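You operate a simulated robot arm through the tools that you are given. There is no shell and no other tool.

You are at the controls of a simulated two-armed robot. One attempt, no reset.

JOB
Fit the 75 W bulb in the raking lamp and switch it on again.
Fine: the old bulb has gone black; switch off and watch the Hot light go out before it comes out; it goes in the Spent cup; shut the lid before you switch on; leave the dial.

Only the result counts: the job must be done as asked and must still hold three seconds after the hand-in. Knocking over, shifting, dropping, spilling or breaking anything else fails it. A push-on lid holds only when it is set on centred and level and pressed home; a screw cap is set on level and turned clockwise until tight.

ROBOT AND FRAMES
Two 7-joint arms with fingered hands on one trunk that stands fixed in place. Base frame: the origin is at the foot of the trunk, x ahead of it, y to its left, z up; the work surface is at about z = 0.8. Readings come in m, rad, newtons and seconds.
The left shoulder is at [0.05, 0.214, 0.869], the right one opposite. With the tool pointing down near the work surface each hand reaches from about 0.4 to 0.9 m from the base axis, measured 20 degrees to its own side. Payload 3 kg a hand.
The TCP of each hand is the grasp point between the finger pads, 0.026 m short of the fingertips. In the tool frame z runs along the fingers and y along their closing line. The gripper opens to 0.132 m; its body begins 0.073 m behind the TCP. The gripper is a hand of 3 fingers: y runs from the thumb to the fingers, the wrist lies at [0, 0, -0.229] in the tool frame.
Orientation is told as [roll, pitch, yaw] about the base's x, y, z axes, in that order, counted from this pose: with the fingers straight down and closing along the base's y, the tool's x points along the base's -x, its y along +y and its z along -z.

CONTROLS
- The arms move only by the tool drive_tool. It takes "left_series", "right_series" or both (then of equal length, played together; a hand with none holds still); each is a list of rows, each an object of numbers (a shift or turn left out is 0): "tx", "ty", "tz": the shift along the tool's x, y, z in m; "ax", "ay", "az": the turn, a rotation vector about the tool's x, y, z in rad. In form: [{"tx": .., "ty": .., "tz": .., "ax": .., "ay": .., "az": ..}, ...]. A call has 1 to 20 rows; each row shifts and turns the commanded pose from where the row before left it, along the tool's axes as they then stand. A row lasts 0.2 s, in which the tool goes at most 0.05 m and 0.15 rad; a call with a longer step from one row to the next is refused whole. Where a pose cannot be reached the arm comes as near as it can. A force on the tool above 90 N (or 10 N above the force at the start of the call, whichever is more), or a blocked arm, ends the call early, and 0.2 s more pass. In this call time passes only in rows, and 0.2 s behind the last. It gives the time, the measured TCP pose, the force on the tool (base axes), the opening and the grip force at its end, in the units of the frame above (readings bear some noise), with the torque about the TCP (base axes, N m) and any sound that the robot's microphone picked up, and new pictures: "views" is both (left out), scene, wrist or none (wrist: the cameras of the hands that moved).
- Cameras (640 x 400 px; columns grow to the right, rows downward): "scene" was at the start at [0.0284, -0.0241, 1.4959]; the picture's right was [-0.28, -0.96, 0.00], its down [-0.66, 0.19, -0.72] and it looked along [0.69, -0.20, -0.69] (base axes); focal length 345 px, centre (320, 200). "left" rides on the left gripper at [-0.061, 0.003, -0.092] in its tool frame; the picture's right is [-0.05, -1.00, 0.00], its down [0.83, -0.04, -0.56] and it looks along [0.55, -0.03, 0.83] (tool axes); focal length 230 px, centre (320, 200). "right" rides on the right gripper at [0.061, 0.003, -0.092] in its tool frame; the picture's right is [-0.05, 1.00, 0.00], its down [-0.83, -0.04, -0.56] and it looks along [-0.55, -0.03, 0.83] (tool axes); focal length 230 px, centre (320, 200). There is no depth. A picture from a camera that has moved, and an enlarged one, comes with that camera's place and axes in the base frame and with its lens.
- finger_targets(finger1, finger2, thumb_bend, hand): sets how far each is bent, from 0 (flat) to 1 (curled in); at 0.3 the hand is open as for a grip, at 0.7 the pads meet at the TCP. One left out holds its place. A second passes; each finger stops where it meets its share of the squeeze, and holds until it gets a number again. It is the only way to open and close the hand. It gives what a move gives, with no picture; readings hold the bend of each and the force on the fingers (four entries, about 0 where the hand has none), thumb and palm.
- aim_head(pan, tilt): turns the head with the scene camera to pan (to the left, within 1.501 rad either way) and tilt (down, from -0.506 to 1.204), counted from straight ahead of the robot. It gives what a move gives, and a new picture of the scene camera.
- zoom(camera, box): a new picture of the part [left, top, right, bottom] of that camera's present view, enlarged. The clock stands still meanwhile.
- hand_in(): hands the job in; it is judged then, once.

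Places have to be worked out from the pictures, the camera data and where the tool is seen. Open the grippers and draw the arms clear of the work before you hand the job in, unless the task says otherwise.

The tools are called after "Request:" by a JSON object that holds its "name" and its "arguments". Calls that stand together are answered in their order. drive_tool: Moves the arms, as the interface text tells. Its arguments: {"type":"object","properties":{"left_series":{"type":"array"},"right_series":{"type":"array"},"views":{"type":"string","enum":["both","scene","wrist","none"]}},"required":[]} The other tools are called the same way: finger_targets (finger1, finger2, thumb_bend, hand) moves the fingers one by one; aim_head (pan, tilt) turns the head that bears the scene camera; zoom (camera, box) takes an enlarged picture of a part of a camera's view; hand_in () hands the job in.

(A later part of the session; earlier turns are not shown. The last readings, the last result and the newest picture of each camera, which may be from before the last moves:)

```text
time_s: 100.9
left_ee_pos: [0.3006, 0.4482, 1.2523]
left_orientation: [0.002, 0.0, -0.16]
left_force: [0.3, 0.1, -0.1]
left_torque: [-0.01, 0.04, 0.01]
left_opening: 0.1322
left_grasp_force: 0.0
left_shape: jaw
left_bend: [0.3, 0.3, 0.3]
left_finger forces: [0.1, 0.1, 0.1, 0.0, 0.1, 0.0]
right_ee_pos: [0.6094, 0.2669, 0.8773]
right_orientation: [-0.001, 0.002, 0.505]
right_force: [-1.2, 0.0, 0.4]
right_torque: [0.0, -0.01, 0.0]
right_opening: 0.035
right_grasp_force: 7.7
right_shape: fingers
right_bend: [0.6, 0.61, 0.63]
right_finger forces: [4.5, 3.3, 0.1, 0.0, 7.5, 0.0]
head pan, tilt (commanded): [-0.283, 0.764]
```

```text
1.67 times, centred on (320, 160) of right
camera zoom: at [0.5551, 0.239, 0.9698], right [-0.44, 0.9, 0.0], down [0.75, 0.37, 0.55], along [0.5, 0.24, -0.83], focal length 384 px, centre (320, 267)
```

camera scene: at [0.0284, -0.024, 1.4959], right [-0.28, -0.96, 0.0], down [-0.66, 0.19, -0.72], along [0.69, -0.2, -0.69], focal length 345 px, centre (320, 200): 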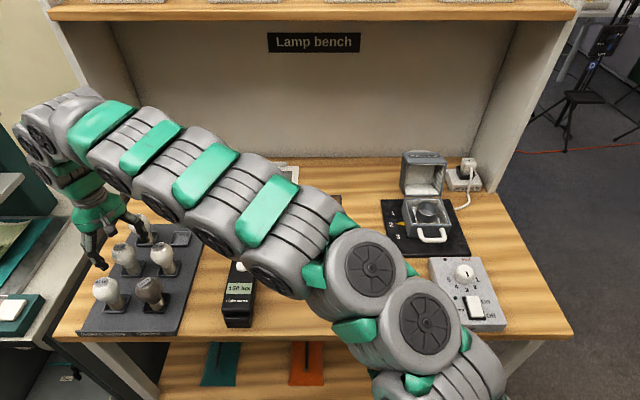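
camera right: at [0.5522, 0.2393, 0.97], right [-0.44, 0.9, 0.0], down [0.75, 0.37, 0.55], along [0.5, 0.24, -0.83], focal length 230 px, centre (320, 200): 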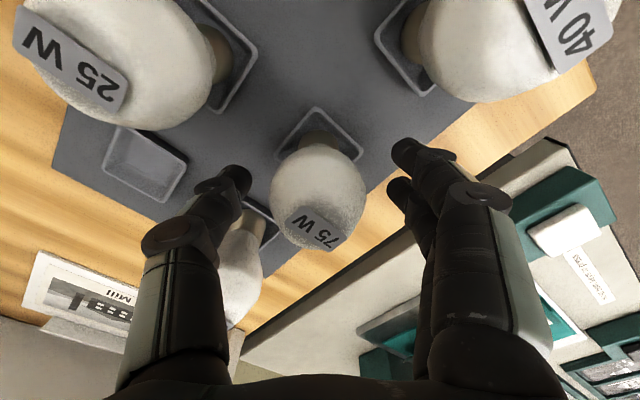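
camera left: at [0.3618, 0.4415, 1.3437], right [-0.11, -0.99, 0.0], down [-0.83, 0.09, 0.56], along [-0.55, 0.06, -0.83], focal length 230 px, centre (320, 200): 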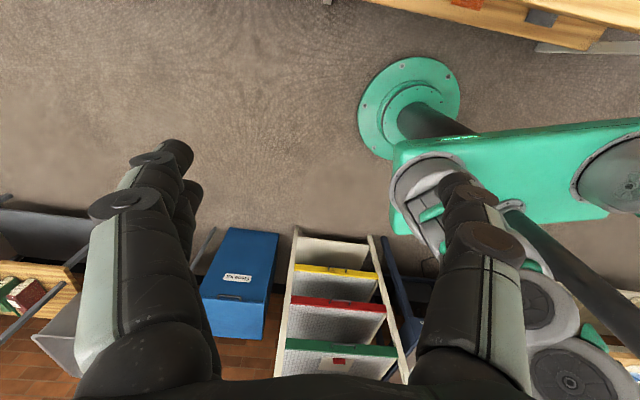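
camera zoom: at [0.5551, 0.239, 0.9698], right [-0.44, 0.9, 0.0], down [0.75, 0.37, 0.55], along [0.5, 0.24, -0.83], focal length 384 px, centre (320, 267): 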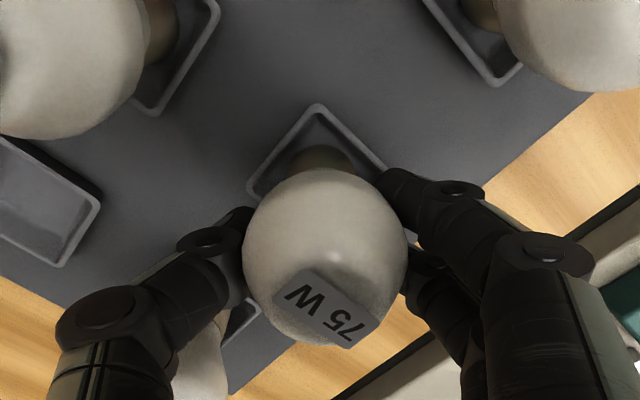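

Gripped evenly (≈8 N). I lift the 75 W bulb straight up, gently at first.

Request:
{"name": "drive_tool", "arguments": {"right_series": [{"tz": -0.01}, {"tz": -0.02}, {"tz": -0.04}, {"tz": -0.045}, {"tz": -0.045}, {"tz": -0.04}], "views": "both"}}

Request:
{"name": "zoom", "arguments": {"camera": "scene", "box": [40, 130, 230, 345]}}

Request:
{"name": "zoom", "arguments": {"camera": "right", "box": [160, 0, 480, 260]}}

```text
time_s: 102.3
left_ee_pos: [0.3, 0.449, 1.2522]
left_orientation: [-0.001, 0.0, -0.159]
left_force: [-0.4, 0.5, -0.2]
left_torque: [-0.03, -0.03, 0.02]
left_opening: 0.1317
left_grasp_force: 0.1
left_shape: jaw
left_bend: [0.3, 0.3, 0.3]
left_finger forces: [0.1, 0.0, 0.0, 0.0, 0.1, 0.1]
right_ee_pos: [0.6095, 0.2667, 1.0368]
right_orientation: [0.0, 0.002, 0.505]
right_force: [-0.7, 0.1, 0.5]
right_torque: [-0.06, -0.08, 0.02]
right_opening: 0.0349
right_grasp_force: 8.3
right_shape: fingers
right_bend: [0.6, 0.62, 0.63]
right_finger forces: [4.7, 3.6, 0.1, 0.0, 7.5, 0.0]
right hand out of reach, approached as far as the arm can: row 6
head pan, tilt (commanded): [-0.283, 0.764]
camera scene: at [0.0283, -0.024, 1.4959], right [-0.28, -0.96, 0.0], down [-0.66, 0.19, -0.72], along [0.69, -0.2, -0.69], focal length 345 px, centre (320, 200)
camera right: at [0.5553, 0.2392, 1.1295], right [-0.44, 0.9, 0.0], down [0.75, 0.36, 0.55], along [0.5, 0.24, -0.83], focal length 230 px, centre (320, 200)
```

scene: 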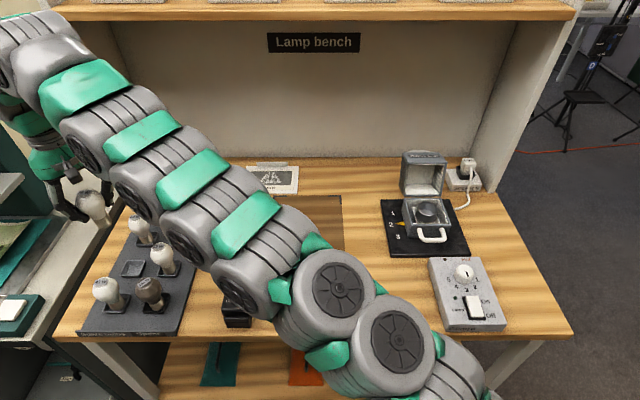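
right: 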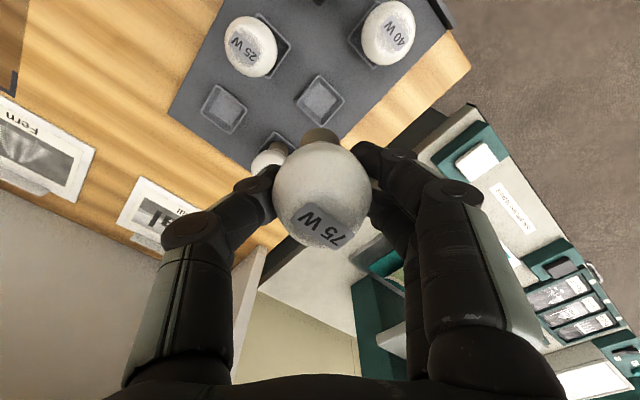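

```text
1.86 times, centred on (135, 238) of scene
camera zoom: at [0.0283, -0.024, 1.4959], right [-0.28, -0.96, 0.0], down [-0.66, 0.19, -0.72], along [0.69, -0.2, -0.69], focal length 642 px, centre (664, 130)
```

zoom: 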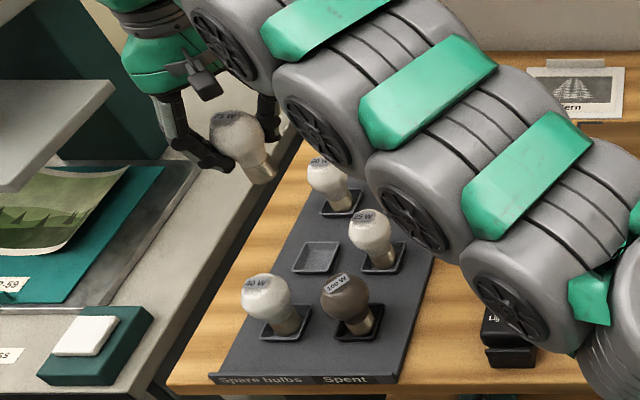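

```text
1.54 times, centred on (320, 130) of right
camera zoom: at [0.5553, 0.2392, 1.1295], right [-0.44, 0.9, 0.0], down [0.75, 0.36, 0.55], along [0.5, 0.24, -0.83], focal length 354 px, centre (320, 308)
```

zoom: 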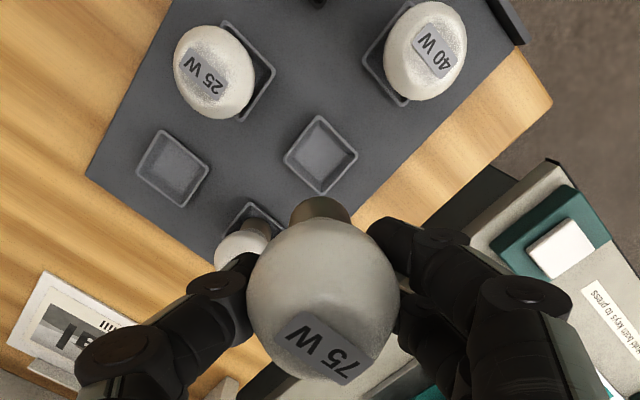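

75 W bulb secured. I retrace the path: back over the rack at height, across to mid-bench, then turn the hand to the lamp's yaw.

Request:
{"name": "drive_tool", "arguments": {"right_series": [{"tx": 0.0411, "ty": 0.0011, "tz": -0.0067}, {"tx": 0.0411, "ty": 0.0011, "tz": -0.0067}, {"tx": 0.0411, "ty": 0.0011, "tz": -0.0067}, {"tx": 0.02746, "ty": -0.03624, "tz": -0.0025}, {"tx": 0.02746, "ty": -0.03624, "tz": -0.0025}, {"tx": 0.02746, "ty": -0.03624, "tz": -0.0025}, {"tx": 0.02746, "ty": -0.03624, "tz": -0.0025}, {"tx": 0.02746, "ty": -0.03624, "tz": -0.0025}, {"tx": 0.02746, "ty": -0.03624, "tz": -0.0025}, {"tx": 0.02746, "ty": -0.03624, "tz": -0.0025}, {"tx": 0.02746, "ty": -0.03624, "tz": -0.0025}, {"az": 0.131}, {"az": 0.131}, {"az": 0.131}, {"az": 0.131}, {"az": 0.131}, {"az": 0.131}], "views": "both"}}

Request:
{"name": "zoom", "arguments": {"camera": "scene", "box": [370, 140, 510, 270]}}

```text
time_s: 105.9
left_ee_pos: [0.2994, 0.4496, 1.2537]
left_orientation: [0.0, 0.001, -0.159]
left_force: [0.0, 0.4, 0.1]
left_torque: [0.02, -0.02, 0.03]
left_opening: 0.1319
left_grasp_force: 0.1
left_shape: jaw
left_bend: [0.3, 0.3, 0.3]
left_finger forces: [0.0, 0.0, 0.1, 0.0, 0.0, 0.1]
right_ee_pos: [0.4482, -0.1499, 1.0782]
right_orientation: [0.0, -0.002, -0.283]
right_force: [-0.5, -0.1, -0.4]
right_torque: [0.01, -0.04, -0.02]
right_opening: 0.0343
right_grasp_force: 7.5
right_shape: fingers
right_bend: [0.6, 0.62, 0.63]
right_finger forces: [4.4, 3.4, 0.0, 0.1, 6.9, 0.0]
head pan, tilt (commanded): [-0.283, 0.764]
camera scene: at [0.0284, -0.024, 1.4959], right [-0.28, -0.96, 0.0], down [-0.66, 0.19, -0.72], along [0.69, -0.2, -0.69], focal length 345 px, centre (320, 200)
camera right: at [0.3902, -0.1317, 1.1701], right [0.33, 0.94, 0.0], down [0.79, -0.27, 0.55], along [0.52, -0.18, -0.83], focal length 230 px, centre (320, 200)
```

scene: 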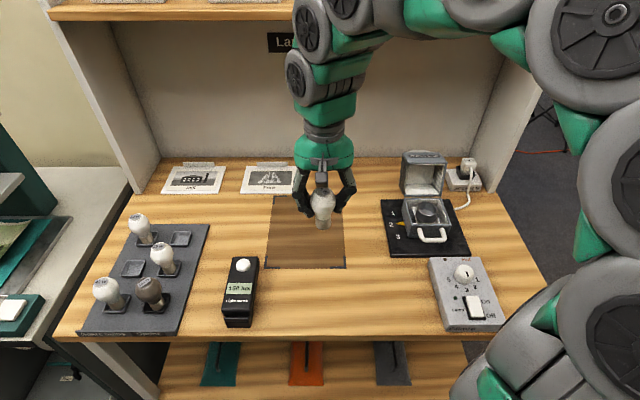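
right: 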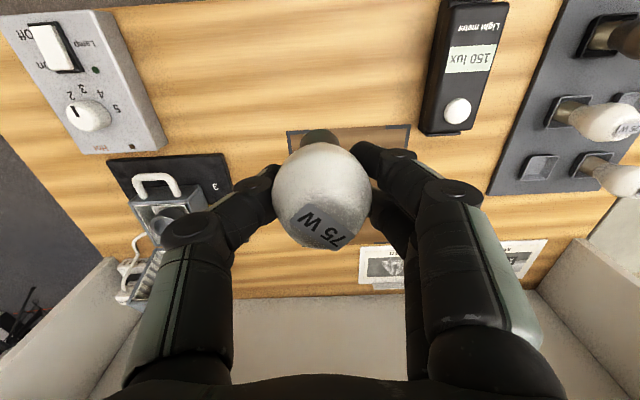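

```text
3.08 times, centred on (440, 205) of scene
camera zoom: at [0.0284, -0.024, 1.4959], right [-0.28, -0.96, 0.0], down [-0.66, 0.19, -0.72], along [0.69, -0.2, -0.69], focal length 1062 px, centre (-49, 185)
```

zoom: 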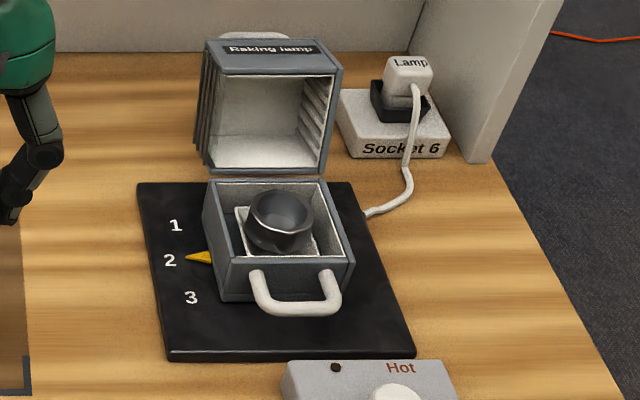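

The socket cup in the open lamp is empty and ready. I carry the bulb over to above the lamp socket.

Request:
{"name": "drive_tool", "arguments": {"right_series": [{"tx": -0.02576, "ty": -0.03828}, {"tx": -0.02576, "ty": -0.03828}, {"tx": -0.02576, "ty": -0.03828}, {"tx": -0.02576, "ty": -0.03828}, {"tx": -0.02576, "ty": -0.03828}, {"tx": -0.02576, "ty": -0.03828}, {"tx": -0.02576, "ty": -0.03828}], "views": "both"}}

Request:
{"name": "zoom", "arguments": {"camera": "right", "box": [200, 30, 440, 200]}}

Request:
{"name": "zoom", "arguments": {"camera": "scene", "box": [370, 110, 510, 260]}}

```text
time_s: 107.5
left_ee_pos: [0.3004, 0.4487, 1.2529]
left_orientation: [-0.001, 0.0, -0.16]
left_force: [0.0, -0.4, -0.2]
left_torque: [0.03, -0.02, 0.02]
left_opening: 0.1317
left_grasp_force: 0.1
left_shape: jaw
left_bend: [0.3, 0.3, 0.3]
left_finger forces: [0.1, 0.0, 0.1, 0.1, 0.1, 0.0]
right_ee_pos: [0.5462, -0.4586, 1.0786]
right_orientation: [-0.002, -0.001, -0.281]
right_force: [-0.3, -0.4, -1.5]
right_torque: [0.02, 0.02, -0.01]
right_opening: 0.0341
right_grasp_force: 7.3
right_shape: fingers
right_bend: [0.61, 0.62, 0.63]
right_finger forces: [4.3, 3.4, 0.1, 0.1, 6.8, 0.0]
head pan, tilt (commanded): [-0.283, 0.764]
camera scene: at [0.0284, -0.0241, 1.4959], right [-0.28, -0.96, 0.0], down [-0.66, 0.19, -0.72], along [0.69, -0.2, -0.69], focal length 345 px, centre (320, 200)
camera right: at [0.4895, -0.4393, 1.1699], right [0.33, 0.95, 0.0], down [0.79, -0.27, 0.56], along [0.52, -0.18, -0.83], focal length 230 px, centre (320, 200)
```

scene: 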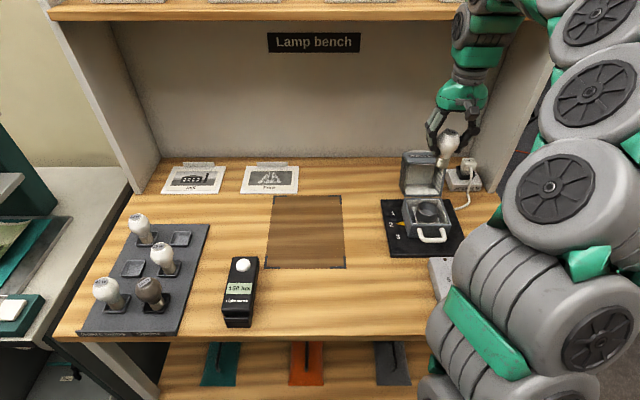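
right: 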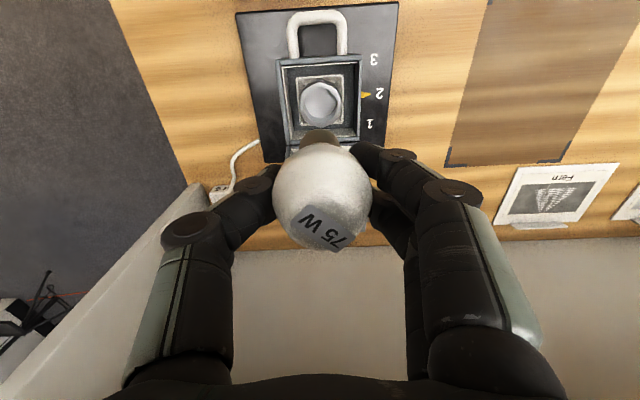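

```text
2.35 times, centred on (320, 115) of right
camera zoom: at [0.4895, -0.4393, 1.1699], right [0.33, 0.95, 0.0], down [0.79, -0.27, 0.56], along [0.52, -0.18, -0.83], focal length 541 px, centre (320, 400)
```

zoom: 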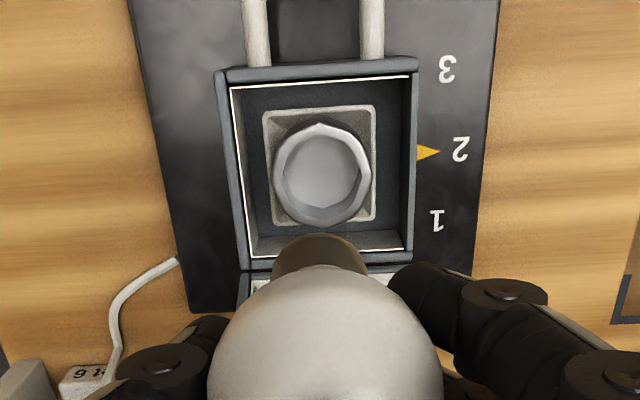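

```text
2.67 times, centred on (440, 185) of scene
camera zoom: at [0.0284, -0.0241, 1.4959], right [-0.28, -0.96, 0.0], down [-0.66, 0.19, -0.72], along [0.69, -0.2, -0.69], focal length 920 px, centre (0, 240)
```

zoom: 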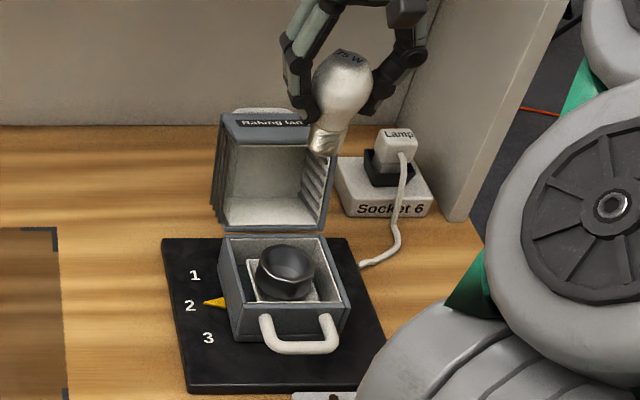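

The socket axis is at about (0.544, -0.4567), rim z≈0.878; the bulb's base hangs slightly forward of the TCP. I shift 4 mm back / 2 mm left and lower to just above the rim for a visual check.

Request:
{"name": "drive_tool", "arguments": {"right_series": [{"tx": 0.004, "ty": 0.002, "tz": 0.04}, {"tz": 0.04}, {"tz": 0.032}], "views": "both"}}

Request:
{"name": "zoom", "arguments": {"camera": "right", "box": [220, 60, 420, 220]}}

Request:
{"name": "zoom", "arguments": {"camera": "scene", "box": [390, 160, 470, 250]}}

```text
time_s: 108.3
left_ee_pos: [0.2998, 0.4485, 1.2534]
left_orientation: [0.001, 0.001, -0.159]
left_force: [0.0, -0.2, 0.6]
left_torque: [0.01, 0.01, 0.01]
left_opening: 0.1319
left_grasp_force: 0.1
left_shape: jaw
left_bend: [0.3, 0.3, 0.3]
left_finger forces: [0.0, 0.0, 0.0, 0.0, 0.0, 0.0]
right_ee_pos: [0.5427, -0.4563, 0.9655]
right_orientation: [0.0, 0.001, -0.28]
right_force: [-0.3, -0.2, 0.1]
right_torque: [0.0, -0.01, 0.02]
right_opening: 0.0341
right_grasp_force: 7.1
right_shape: fingers
right_bend: [0.61, 0.62, 0.63]
right_finger forces: [4.4, 3.5, 0.0, 0.0, 6.6, 0.1]
head pan, tilt (commanded): [-0.283, 0.764]
camera scene: at [0.0284, -0.0241, 1.4959], right [-0.28, -0.96, 0.0], down [-0.66, 0.19, -0.72], along [0.69, -0.2, -0.69], focal length 345 px, centre (320, 200)
camera right: at [0.4853, -0.4366, 1.0584], right [0.33, 0.95, 0.0], down [0.79, -0.27, 0.55], along [0.52, -0.18, -0.83], focal length 230 px, centre (320, 200)
```

scene: 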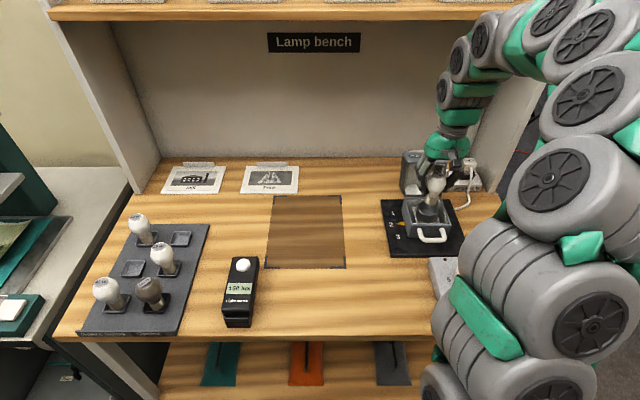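
right: 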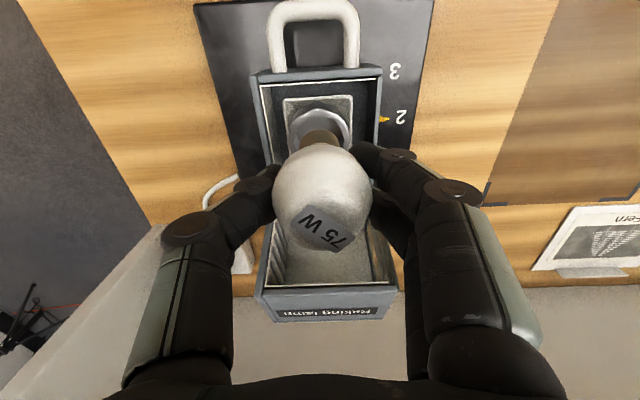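

```text
2.50 times, centred on (320, 140) of right
camera zoom: at [0.4853, -0.4366, 1.0584], right [0.33, 0.95, 0.0], down [0.79, -0.27, 0.55], along [0.52, -0.18, -0.83], focal length 575 px, centre (320, 350)
```

zoom: 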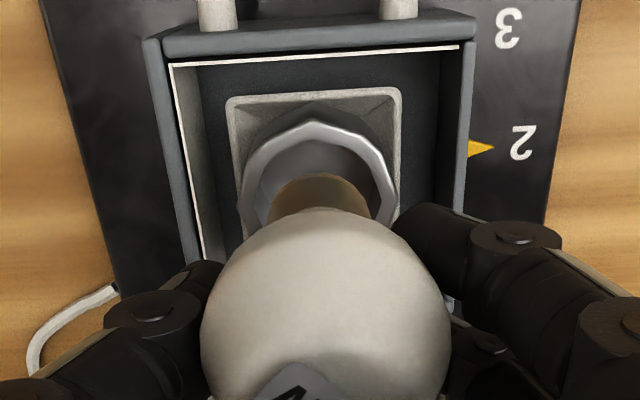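

```text
4.44 times, centred on (430, 205) of scene
camera zoom: at [0.0284, -0.0241, 1.4959], right [-0.28, -0.96, 0.0], down [-0.66, 0.19, -0.72], along [0.69, -0.2, -0.69], focal length 1534 px, centre (-169, 178)
```

zoom: 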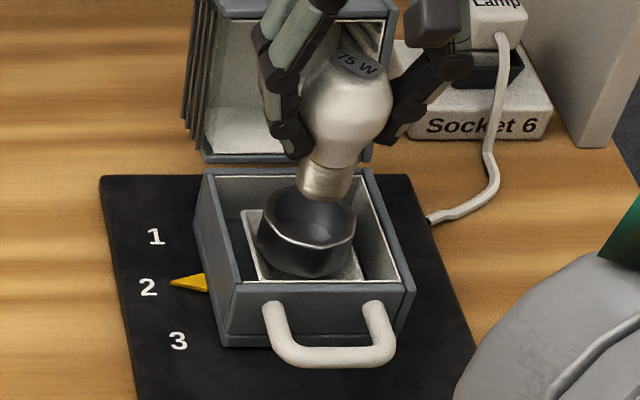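

The wrist view shows base and cup aligned sideways; the scene view hints at a small offset. I zoom in harder to resolve this before inserting.

Request:
{"name": "zoom", "arguments": {"camera": "scene", "box": [410, 185, 460, 225]}}

Request:
{"name": "zoom", "arguments": {"camera": "right", "box": [270, 90, 370, 160]}}

```text
10.00 times, centred on (435, 205) of scene
camera zoom: at [0.0284, -0.0241, 1.4959], right [-0.28, -0.96, 0.0], down [-0.66, 0.19, -0.72], along [0.69, -0.2, -0.69], focal length 3451 px, centre (-830, 150)
```

zoom: 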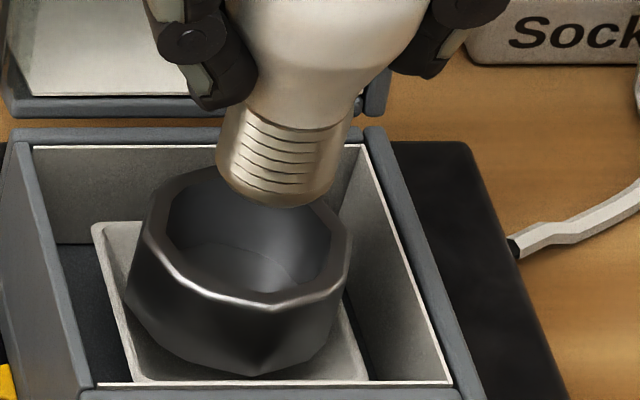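

```text
5.71 times, centred on (320, 125) of right
camera zoom: at [0.4853, -0.4366, 1.0584], right [0.33, 0.95, 0.0], down [0.79, -0.27, 0.55], along [0.52, -0.18, -0.83], focal length 1315 px, centre (320, 629)
```

zoom: 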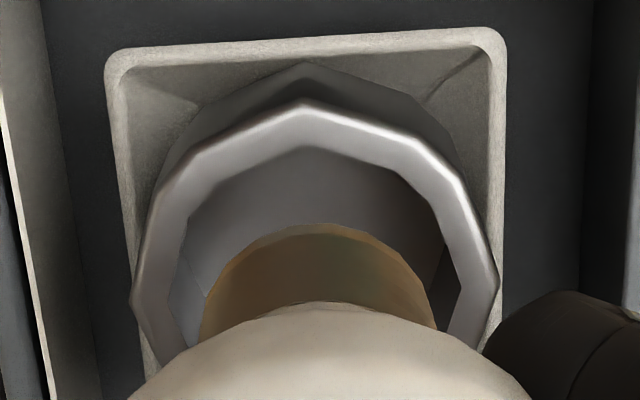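

At 10x the base is within ~1.5 mm of the cup axis. I trim 1.5 mm back and lower it into the socket in small steps, watching forces.

Request:
{"name": "drive_tool", "arguments": {"right_series": [{"tx": 0.0015, "tz": 0.01}, {"tz": 0.01}], "views": "none"}}

Request:
{"name": "zoom", "arguments": {"camera": "scene", "box": [410, 185, 460, 225]}}

Request:
{"name": "zoom", "arguments": {"camera": "right", "box": [270, 90, 370, 160]}}

```text
time_s: 108.9
left_ee_pos: [0.3003, 0.4488, 1.2531]
left_orientation: [-0.001, -0.001, -0.158]
left_force: [0.9, 0.7, -0.1]
left_torque: [0.02, -0.02, 0.0]
left_opening: 0.1318
left_grasp_force: 0.1
left_shape: jaw
left_bend: [0.3, 0.3, 0.3]
left_finger forces: [0.0, 0.0, 0.1, 0.0, 0.0, 0.0]
right_ee_pos: [0.5432, -0.4566, 0.9459]
right_orientation: [-0.001, 0.002, -0.28]
right_force: [-0.3, 0.7, -0.1]
right_torque: [-0.01, 0.01, 0.0]
right_opening: 0.0341
right_grasp_force: 6.8
right_shape: fingers
right_bend: [0.61, 0.62, 0.63]
right_finger forces: [4.3, 3.5, 0.1, 0.2, 6.6, 0.1]
head pan, tilt (commanded): [-0.283, 0.764]
```

```text
10.00 times, centred on (435, 205) of scene
camera zoom: at [0.0284, -0.0241, 1.4959], right [-0.28, -0.96, 0.0], down [-0.66, 0.19, -0.72], along [0.69, -0.2, -0.69], focal length 3451 px, centre (-830, 150)
```

zoom: 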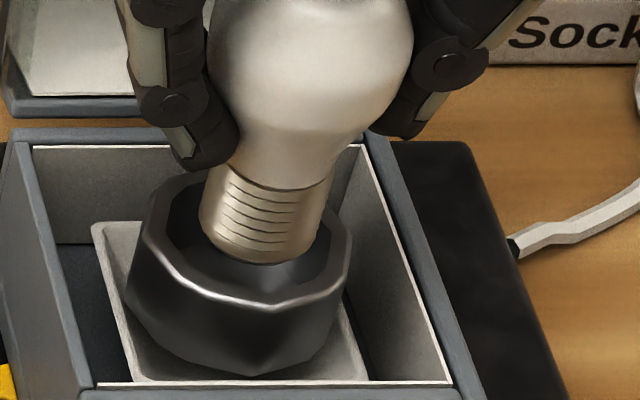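

```text
5.71 times, centred on (320, 125) of right
camera zoom: at [0.4851, -0.4364, 1.0384], right [0.33, 0.95, 0.0], down [0.79, -0.27, 0.55], along [0.52, -0.18, -0.83], focal length 1315 px, centre (320, 629)
```

zoom: 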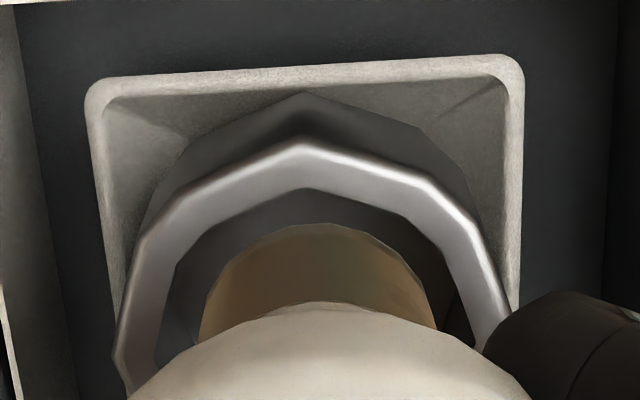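

Base is entering the cup with good clearance all round. I continue down.

Request:
{"name": "drive_tool", "arguments": {"right_series": [{"ty": 0.001, "tz": 0.01}, {"tz": 0.01}], "views": "none"}}

Request:
{"name": "zoom", "arguments": {"camera": "scene", "box": [410, 185, 460, 225]}}

Request:
{"name": "zoom", "arguments": {"camera": "right", "box": [220, 60, 420, 220]}}

```text
time_s: 109.5
left_ee_pos: [0.3004, 0.4488, 1.2536]
left_orientation: [0.0, 0.0, -0.159]
left_force: [0.1, -0.4, -0.1]
left_torque: [0.0, -0.03, 0.0]
left_opening: 0.1317
left_grasp_force: 0.0
left_shape: jaw
left_bend: [0.3, 0.3, 0.3]
left_finger forces: [0.0, 0.0, 0.0, 0.0, 0.0, 0.0]
right_ee_pos: [0.5419, -0.4528, 0.9262]
right_orientation: [0.0, 0.0, -0.281]
right_force: [0.2, 0.2, -0.9]
right_torque: [0.0, -0.01, -0.02]
right_opening: 0.0338
right_grasp_force: 7.1
right_shape: fingers
right_bend: [0.61, 0.62, 0.63]
right_finger forces: [4.3, 3.4, 0.1, 0.0, 6.7, 0.1]
head pan, tilt (commanded): [-0.283, 0.764]
```

```text
10.00 times, centred on (435, 205) of scene
camera zoom: at [0.0284, -0.0241, 1.4959], right [-0.28, -0.96, 0.0], down [-0.66, 0.19, -0.72], along [0.69, -0.2, -0.69], focal length 3451 px, centre (-830, 150)
```

zoom: 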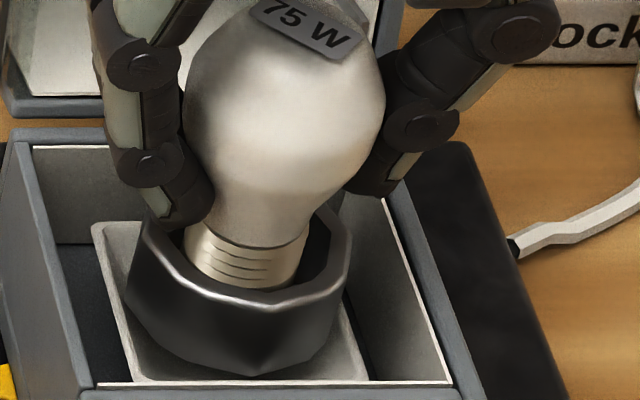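

```text
2.50 times, centred on (320, 140) of right
camera zoom: at [0.4856, -0.4348, 1.0183], right [0.33, 0.95, 0.0], down [0.79, -0.27, 0.55], along [0.52, -0.18, -0.83], focal length 575 px, centre (320, 350)
```

zoom: 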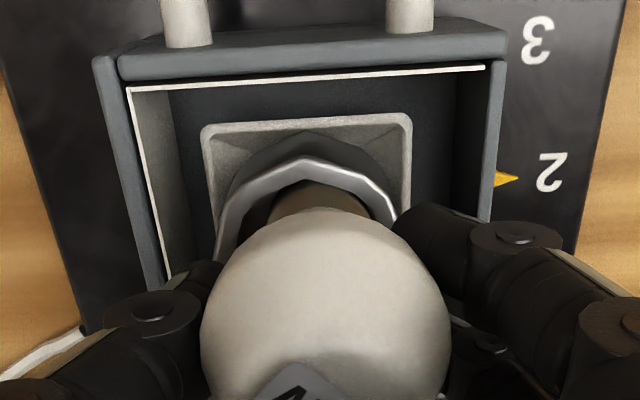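

Sliding in freely. I continue to near the seat.

Request:
{"name": "drive_tool", "arguments": {"right_series": [{"tz": 0.01}, {"tz": 0.008}], "views": "none"}}

Request:
{"name": "zoom", "arguments": {"camera": "scene", "box": [410, 185, 460, 225]}}

Request:
{"name": "drive_tool", "arguments": {"right_series": [{"tz": 0.003}], "views": "none"}}

Request:
{"name": "drive_tool", "arguments": {"right_series": [{"tz": 0.003}], "views": "none"}}

```text
time_s: 110.1
left_ee_pos: [0.3008, 0.4486, 1.2524]
left_orientation: [0.001, 0.001, -0.159]
left_force: [0.5, 0.8, 0.1]
left_torque: [0.02, -0.01, 0.02]
left_opening: 0.1319
left_grasp_force: 0.1
left_shape: jaw
left_bend: [0.3, 0.3, 0.3]
left_finger forces: [0.1, 0.1, 0.0, 0.0, 0.1, 0.1]
right_ee_pos: [0.5416, -0.4543, 0.9072]
right_orientation: [0.0, 0.002, -0.281]
right_force: [-0.6, 0.5, 0.1]
right_torque: [0.02, -0.01, 0.02]
right_opening: 0.0342
right_grasp_force: 7.0
right_shape: fingers
right_bend: [0.61, 0.62, 0.63]
right_finger forces: [4.4, 3.3, 0.1, 0.1, 6.6, 0.0]
head pan, tilt (commanded): [-0.283, 0.764]
```

```text
10.00 times, centred on (435, 205) of scene
camera zoom: at [0.0284, -0.0241, 1.4959], right [-0.28, -0.96, 0.0], down [-0.66, 0.19, -0.72], along [0.69, -0.2, -0.69], focal length 3451 px, centre (-830, 150)
```

zoom: 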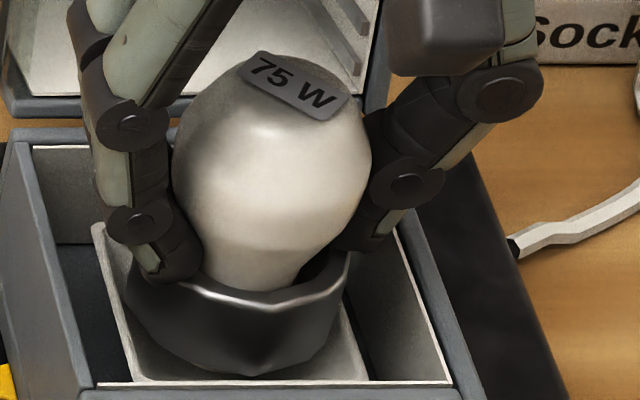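

```text
time_s: 110.5
left_ee_pos: [0.3003, 0.4489, 1.2528]
left_orientation: [0.001, -0.001, -0.159]
left_force: [-0.4, 0.3, -0.3]
left_torque: [-0.02, 0.0, -0.01]
left_opening: 0.1319
left_grasp_force: 0.0
left_shape: jaw
left_bend: [0.3, 0.3, 0.3]
left_finger forces: [0.0, 0.0, 0.1, 0.0, 0.0, 0.0]
right_ee_pos: [0.5417, -0.455, 0.9036]
right_orientation: [0.0, 0.002, -0.282]
right_force: [-0.7, 0.2, -0.3]
right_torque: [-0.01, 0.01, 0.0]
right_opening: 0.0341
right_grasp_force: 6.5
right_shape: fingers
right_bend: [0.61, 0.62, 0.63]
right_finger forces: [4.3, 3.4, 0.0, 0.0, 6.6, 0.0]
head pan, tilt (commanded): [-0.283, 0.764]
```

```text
time_s: 110.9
left_ee_pos: [0.2997, 0.449, 1.2527]
left_orientation: [0.001, 0.0, -0.158]
left_force: [-0.2, 0.3, 0.2]
left_torque: [-0.01, 0.02, 0.01]
left_opening: 0.1318
left_grasp_force: 0.0
left_shape: jaw
left_bend: [0.3, 0.3, 0.3]
left_finger forces: [0.1, 0.1, 0.0, 0.0, 0.0, 0.0]
right_ee_pos: [0.541, -0.4537, 0.9015]
right_orientation: [-0.001, -0.001, -0.282]
right_force: [-0.3, -0.8, 0.0]
right_torque: [0.02, -0.05, 0.04]
right_opening: 0.034
right_grasp_force: 7.1
right_shape: fingers
right_bend: [0.61, 0.62, 0.63]
right_finger forces: [4.3, 3.4, 0.0, 0.0, 6.6, 0.0]
head pan, tilt (commanded): [-0.283, 0.764]
```

No contact yet. I continue in 2 mm steps.

Request:
{"name": "drive_tool", "arguments": {"right_series": [{"tz": 0.002}], "views": "none"}}

Request:
{"name": "drive_tool", "arguments": {"right_series": [{"tz": 0.002}], "views": "none"}}

Request:
{"name": "zoom", "arguments": {"camera": "scene", "box": [410, 185, 460, 225]}}

Request:
{"name": "zoom", "arguments": {"camera": "right", "box": [180, 60, 460, 260]}}

```text
time_s: 111.3
left_ee_pos: [0.3009, 0.4488, 1.2524]
left_orientation: [-0.001, 0.0, -0.16]
left_force: [-0.1, 0.1, 0.2]
left_torque: [-0.02, -0.01, -0.01]
left_opening: 0.1317
left_grasp_force: 0.0
left_shape: jaw
left_bend: [0.3, 0.3, 0.3]
left_finger forces: [0.1, 0.0, 0.1, 0.0, 0.0, 0.1]
right_ee_pos: [0.5413, -0.4543, 0.9]
right_orientation: [-0.001, 0.001, -0.28]
right_force: [1.1, 0.4, 0.2]
right_torque: [-0.03, -0.04, 0.02]
right_opening: 0.0339
right_grasp_force: 7.2
right_shape: fingers
right_bend: [0.61, 0.62, 0.63]
right_finger forces: [4.3, 3.5, 0.0, 0.0, 6.7, 0.1]
head pan, tilt (commanded): [-0.283, 0.764]
```

```text
time_s: 111.7
left_ee_pos: [0.3, 0.4492, 1.2529]
left_orientation: [0.0, -0.001, -0.158]
left_force: [0.3, 0.1, 0.0]
left_torque: [0.02, 0.02, -0.04]
left_opening: 0.1319
left_grasp_force: 0.1
left_shape: jaw
left_bend: [0.3, 0.3, 0.3]
left_finger forces: [0.0, 0.0, 0.0, 0.0, 0.0, 0.1]
right_ee_pos: [0.5417, -0.4541, 0.8977]
right_orientation: [0.001, -0.002, -0.28]
right_force: [0.7, -0.7, 0.7]
right_torque: [0.0, -0.08, 0.0]
right_opening: 0.0337
right_grasp_force: 7.2
right_shape: fingers
right_bend: [0.61, 0.62, 0.63]
right_finger forces: [4.2, 3.5, 0.1, 0.0, 6.7, 0.0]
head pan, tilt (commanded): [-0.283, 0.764]
```

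```text
10.00 times, centred on (435, 205) of scene
camera zoom: at [0.0284, -0.0241, 1.4959], right [-0.28, -0.96, 0.0], down [-0.66, 0.19, -0.72], along [0.69, -0.2, -0.69], focal length 3451 px, centre (-830, 150)
```

zoom: 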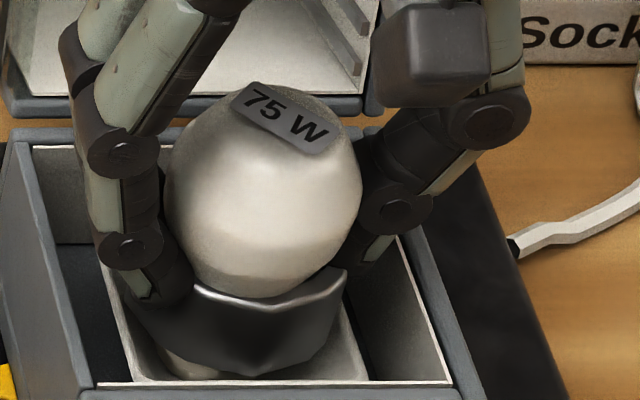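

```text
2.00 times, centred on (320, 160) of right
camera zoom: at [0.4847, -0.435, 0.9905], right [0.33, 0.95, 0.0], down [0.79, -0.27, 0.56], along [0.52, -0.18, -0.83], focal length 460 px, centre (320, 280)
```

zoom: 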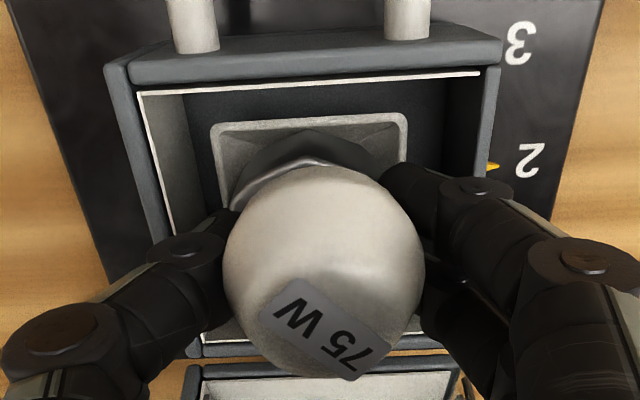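

The bulb is nearly at the old one's seated height, but I see a pale shape under the cup's near-left side. I zoom in to check that the base is truly inside the socket.

Request:
{"name": "zoom", "arguments": {"camera": "scene", "box": [412, 205, 442, 229]}}

Request:
{"name": "zoom", "arguments": {"camera": "right", "box": [260, 90, 360, 170]}}

```text
16.00 times, centred on (427, 217) of scene
camera zoom: at [0.0284, -0.0241, 1.4959], right [-0.28, -0.96, 0.0], down [-0.66, 0.19, -0.72], along [0.69, -0.2, -0.69], focal length 5522 px, centre (-1392, -72)
```

zoom: 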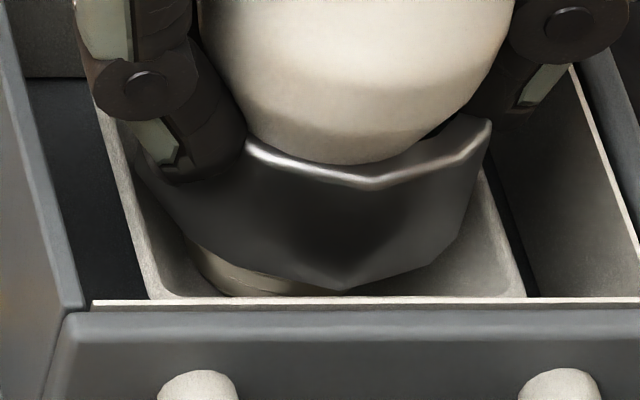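

```text
5.00 times, centred on (310, 130) of right
camera zoom: at [0.4847, -0.435, 0.9905], right [0.33, 0.95, 0.0], down [0.79, -0.27, 0.56], along [0.52, -0.18, -0.83], focal length 1150 px, centre (370, 550)
```

zoom: 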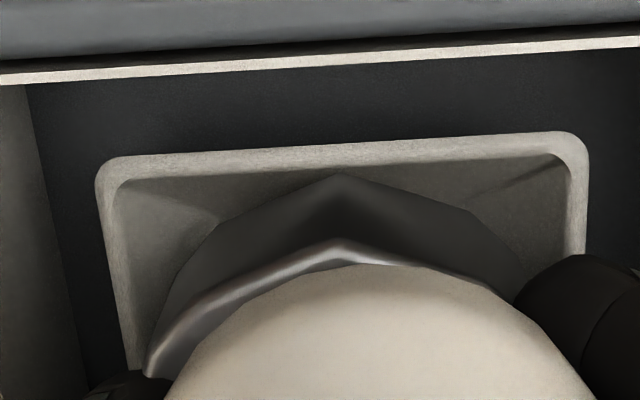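

The brass base shows just below the collar, i.e. it passes through the ring toward the holder's floor. I lower a bit more in tiny steps to find the actual seat by force.

Request:
{"name": "drive_tool", "arguments": {"right_series": [{"tz": 0.0015}], "views": "none"}}

Request:
{"name": "drive_tool", "arguments": {"right_series": [{"tz": 0.0015}], "views": "none"}}

Request:
{"name": "zoom", "arguments": {"camera": "scene", "box": [410, 185, 460, 225]}}

```text
time_s: 112.1
left_ee_pos: [0.2998, 0.4485, 1.2522]
left_orientation: [0.001, 0.0, -0.159]
left_force: [0.3, 0.6, -1.0]
left_torque: [0.01, 0.01, 0.04]
left_opening: 0.132
left_grasp_force: 0.0
left_shape: jaw
left_bend: [0.3, 0.3, 0.3]
left_finger forces: [0.1, 0.0, 0.1, 0.0, 0.0, 0.0]
right_ee_pos: [0.5413, -0.4538, 0.8968]
right_orientation: [-0.003, -0.002, -0.28]
right_force: [2.4, -0.4, 8.0]
right_torque: [-0.02, -0.04, 0.02]
right_opening: 0.033
right_grasp_force: 7.3
right_shape: fingers
right_bend: [0.62, 0.63, 0.63]
right_finger forces: [3.6, 3.6, 0.0, 0.0, 7.0, 0.0]
head pan, tilt (commanded): [-0.283, 0.764]
```

```text
time_s: 112.5
left_ee_pos: [0.3008, 0.4491, 1.2523]
left_orientation: [0.0, 0.001, -0.159]
left_force: [-0.4, 0.2, -0.5]
left_torque: [-0.03, 0.0, 0.0]
left_opening: 0.132
left_grasp_force: 0.1
left_shape: jaw
left_bend: [0.3, 0.3, 0.3]
left_finger forces: [0.0, 0.1, 0.1, 0.0, 0.0, 0.1]
right_ee_pos: [0.5413, -0.4547, 0.895]
right_orientation: [0.0, -0.001, -0.281]
right_force: [1.5, -0.9, 7.5]
right_torque: [0.02, -0.03, -0.03]
right_opening: 0.0319
right_grasp_force: 6.7
right_shape: fingers
right_bend: [0.62, 0.63, 0.64]
right_finger forces: [3.3, 3.6, 0.0, 0.1, 6.0, 0.0]
head pan, tilt (commanded): [-0.283, 0.764]
```

```text
10.00 times, centred on (435, 205) of scene
camera zoom: at [0.0283, -0.024, 1.4959], right [-0.28, -0.96, 0.0], down [-0.66, 0.19, -0.72], along [0.69, -0.2, -0.69], focal length 3451 px, centre (-830, 150)
```

zoom: 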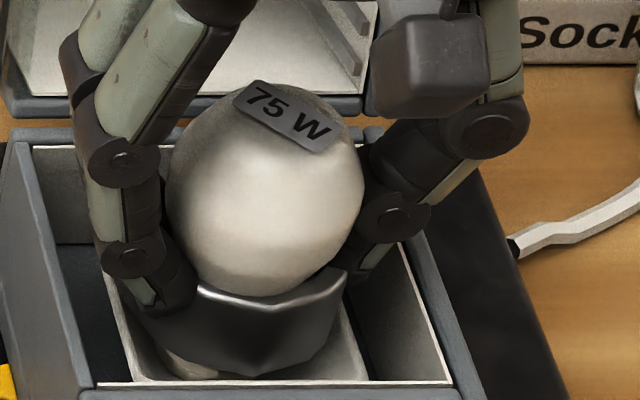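

Contact at TCP ≈0.897 (8 N) – it's seated on the holder floor. The globe is ~4 mm nearer me than the old bulb's was (slight tilt), so I ease the load and move the globe forward to stand it upright.

Request:
{"name": "drive_tool", "arguments": {"right_series": [{"tz": -0.002}, {"tx": -0.002, "ty": -0.0005}, {"tx": -0.002, "ty": -0.0005}], "views": "wrist"}}

Request:
{"name": "zoom", "arguments": {"camera": "scene", "box": [410, 185, 460, 225]}}

Request:
{"name": "zoom", "arguments": {"camera": "right", "box": [220, 60, 420, 220]}}

```text
time_s: 113.3
left_ee_pos: [0.2997, 0.4495, 1.2528]
left_orientation: [0.001, -0.001, -0.159]
left_force: [0.1, 0.8, 0.2]
left_torque: [0.02, -0.02, 0.01]
left_opening: 0.1321
left_grasp_force: 0.0
left_shape: jaw
left_bend: [0.3, 0.3, 0.3]
left_finger forces: [0.1, 0.0, 0.0, 0.0, 0.1, 0.1]
right_ee_pos: [0.5446, -0.4576, 0.8968]
right_orientation: [0.001, 0.002, -0.28]
right_force: [0.1, 0.1, -0.9]
right_torque: [0.02, 0.03, -0.05]
right_opening: 0.0324
right_grasp_force: 7.3
right_shape: fingers
right_bend: [0.62, 0.63, 0.64]
right_finger forces: [4.1, 3.5, 0.0, 0.0, 6.5, 0.1]
head pan, tilt (commanded): [-0.283, 0.764]
camera right: at [0.4879, -0.438, 0.9895], right [0.33, 0.95, 0.0], down [0.79, -0.27, 0.55], along [0.52, -0.18, -0.83], focal length 230 px, centre (320, 200)
```

right: 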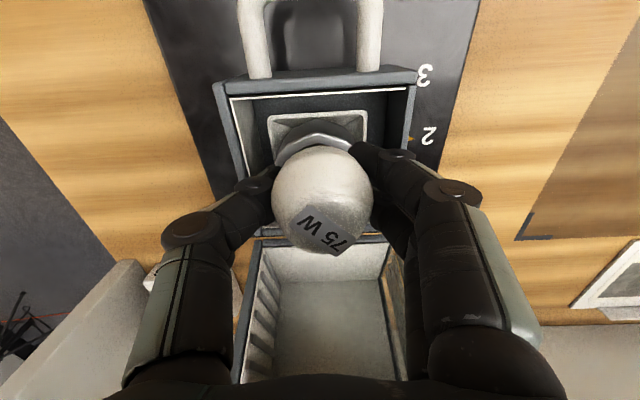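

```text
10.00 times, centred on (435, 205) of scene
camera zoom: at [0.0284, -0.0241, 1.4959], right [-0.28, -0.96, 0.0], down [-0.66, 0.19, -0.72], along [0.69, -0.2, -0.69], focal length 3451 px, centre (-830, 150)
```

zoom: 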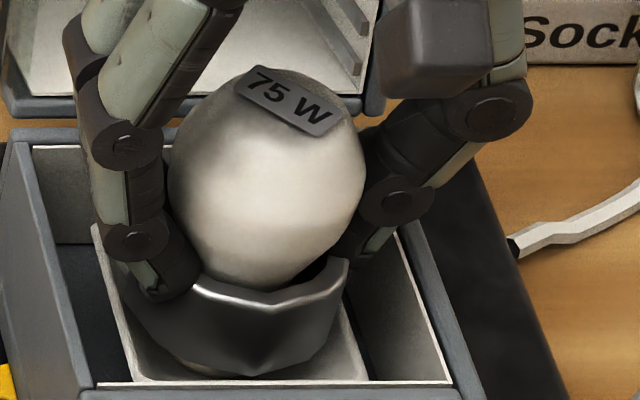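

```text
2.50 times, centred on (320, 140) of right
camera zoom: at [0.4879, -0.438, 0.9895], right [0.33, 0.95, 0.0], down [0.79, -0.27, 0.55], along [0.52, -0.18, -0.83], focal length 575 px, centre (320, 350)
```

zoom: 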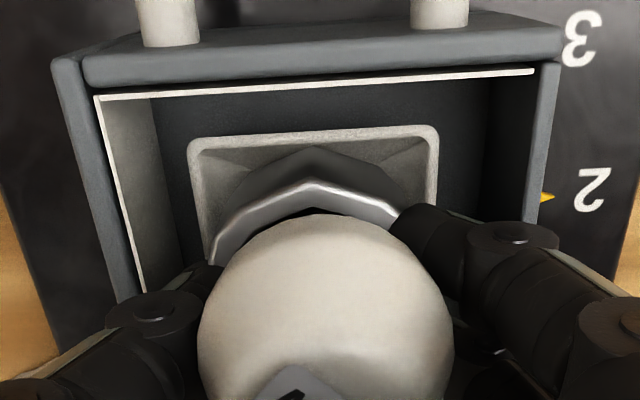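

Better centred now — hardly any brass shows below the collar. I lower again to touch.

Request:
{"name": "drive_tool", "arguments": {"right_series": [{"tz": 0.0015}], "views": "none"}}

Request:
{"name": "drive_tool", "arguments": {"right_series": [{"tz": 0.0015}], "views": "none"}}

Request:
{"name": "zoom", "arguments": {"camera": "scene", "box": [410, 185, 460, 225]}}

```text
time_s: 113.7
left_ee_pos: [0.3003, 0.4497, 1.2523]
left_orientation: [-0.001, 0.001, -0.159]
left_force: [-0.6, -0.3, 0.5]
left_torque: [-0.04, -0.01, -0.01]
left_opening: 0.1318
left_grasp_force: 0.1
left_shape: jaw
left_bend: [0.3, 0.3, 0.3]
left_finger forces: [0.0, 0.1, 0.0, 0.0, 0.0, 0.0]
right_ee_pos: [0.5461, -0.457, 0.8963]
right_orientation: [0.002, 0.0, -0.28]
right_force: [-0.4, -0.5, -0.2]
right_torque: [0.0, 0.01, 0.02]
right_opening: 0.0324
right_grasp_force: 6.9
right_shape: fingers
right_bend: [0.62, 0.63, 0.64]
right_finger forces: [4.2, 3.5, 0.1, 0.0, 6.5, 0.0]
head pan, tilt (commanded): [-0.283, 0.764]
```

```text
time_s: 114.1
left_ee_pos: [0.3003, 0.4494, 1.2527]
left_orientation: [0.0, 0.001, -0.157]
left_force: [-0.1, -0.7, -0.7]
left_torque: [0.0, -0.01, 0.03]
left_opening: 0.132
left_grasp_force: 0.0
left_shape: jaw
left_bend: [0.3, 0.3, 0.3]
left_finger forces: [0.0, 0.1, 0.1, 0.1, 0.1, 0.0]
right_ee_pos: [0.5456, -0.4568, 0.8952]
right_orientation: [-0.001, 0.001, -0.28]
right_force: [1.0, -1.1, 5.3]
right_torque: [-0.01, 0.0, 0.0]
right_opening: 0.0323
right_grasp_force: 6.6
right_shape: fingers
right_bend: [0.62, 0.63, 0.64]
right_finger forces: [3.4, 3.3, 0.0, 0.0, 6.5, 0.0]
head pan, tilt (commanded): [-0.283, 0.764]
```

```text
10.00 times, centred on (435, 205) of scene
camera zoom: at [0.0284, -0.024, 1.4959], right [-0.28, -0.96, 0.0], down [-0.66, 0.19, -0.72], along [0.69, -0.2, -0.69], focal length 3451 px, centre (-830, 150)
```

zoom: 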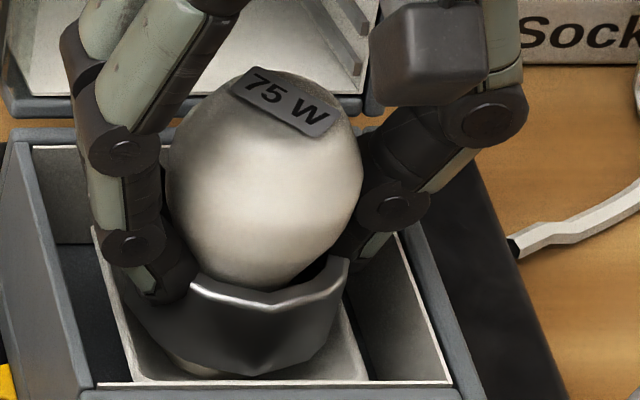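

Contact again (5 N) with the bulb upright and centred. I release it gently.

Request:
{"name": "finger_targets", "arguments": {"hand": "right", "finger1": 0.59, "finger2": 0.59, "thumb_bend": 0.59}}

Request:
{"name": "finger_targets", "arguments": {"hand": "right", "finger1": 0.56, "finger2": 0.56, "thumb_bend": 0.56}}

Request:
{"name": "zoom", "arguments": {"camera": "scene", "box": [410, 185, 460, 225]}}

Request:
{"name": "zoom", "arguments": {"camera": "right", "box": [180, 60, 460, 260]}}

```text
time_s: 115.1
left_ee_pos: [0.2998, 0.4491, 1.2528]
left_orientation: [0.003, 0.0, -0.159]
left_force: [0.1, 0.3, -0.5]
left_torque: [0.06, -0.01, 0.02]
left_opening: 0.1317
left_grasp_force: 0.2
left_shape: jaw
left_bend: [0.3, 0.3, 0.3]
left_finger forces: [0.0, 0.1, 0.1, 0.0, 0.1, 0.1]
right_ee_pos: [0.5455, -0.4562, 0.894]
right_orientation: [0.0, -0.001, -0.281]
right_force: [-0.8, -0.5, -0.2]
right_torque: [-0.01, 0.01, 0.02]
right_opening: 0.0375
right_grasp_force: 0.1
right_shape: fingers
right_bend: [0.59, 0.59, 0.59]
right_finger forces: [0.1, 0.1, 0.0, 0.0, 0.0, 0.1]
head pan, tilt (commanded): [-0.283, 0.764]
```

```text
time_s: 116.1
left_ee_pos: [0.2997, 0.4498, 1.2533]
left_orientation: [0.001, 0.001, -0.157]
left_force: [-0.4, 0.4, 0.0]
left_torque: [0.02, 0.01, 0.0]
left_opening: 0.1319
left_grasp_force: 0.2
left_shape: jaw
left_bend: [0.3, 0.3, 0.3]
left_finger forces: [0.0, 0.1, 0.0, 0.1, 0.0, 0.0]
right_ee_pos: [0.5453, -0.4575, 0.8948]
right_orientation: [-0.001, 0.0, -0.281]
right_force: [0.3, -0.4, -0.5]
right_torque: [0.0, 0.01, -0.02]
right_opening: 0.0473
right_grasp_force: 0.1
right_shape: fingers
right_bend: [0.56, 0.56, 0.56]
right_finger forces: [0.0, 0.0, 0.0, 0.0, 0.0, 0.0]
head pan, tilt (commanded): [-0.283, 0.764]
```

```text
10.00 times, centred on (435, 205) of scene
camera zoom: at [0.0284, -0.0241, 1.4959], right [-0.28, -0.96, 0.0], down [-0.66, 0.19, -0.72], along [0.69, -0.2, -0.69], focal length 3451 px, centre (-830, 150)
```

zoom: 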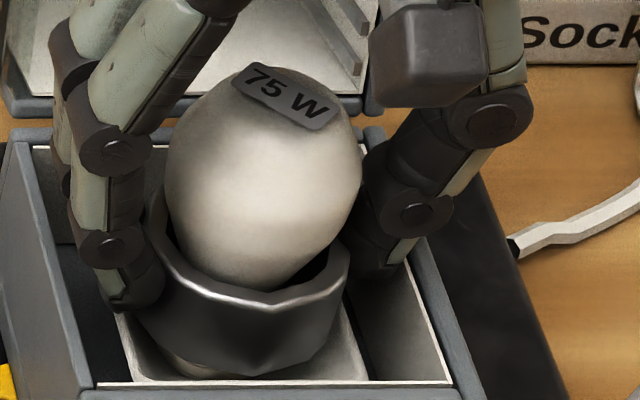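

```text
2.00 times, centred on (320, 160) of right
camera zoom: at [0.4881, -0.4375, 0.9868], right [0.33, 0.95, 0.0], down [0.79, -0.27, 0.55], along [0.52, -0.18, -0.83], focal length 460 px, centre (320, 280)
```

zoom: 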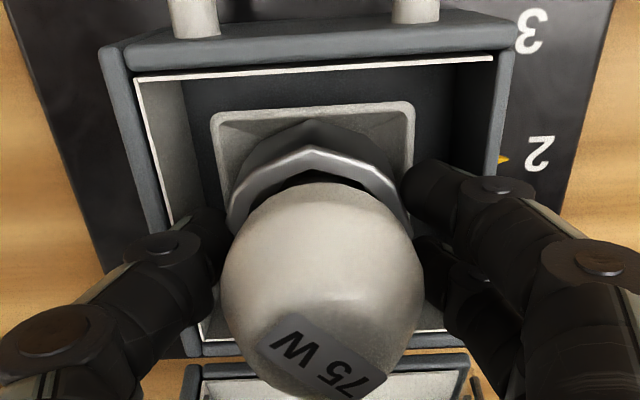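

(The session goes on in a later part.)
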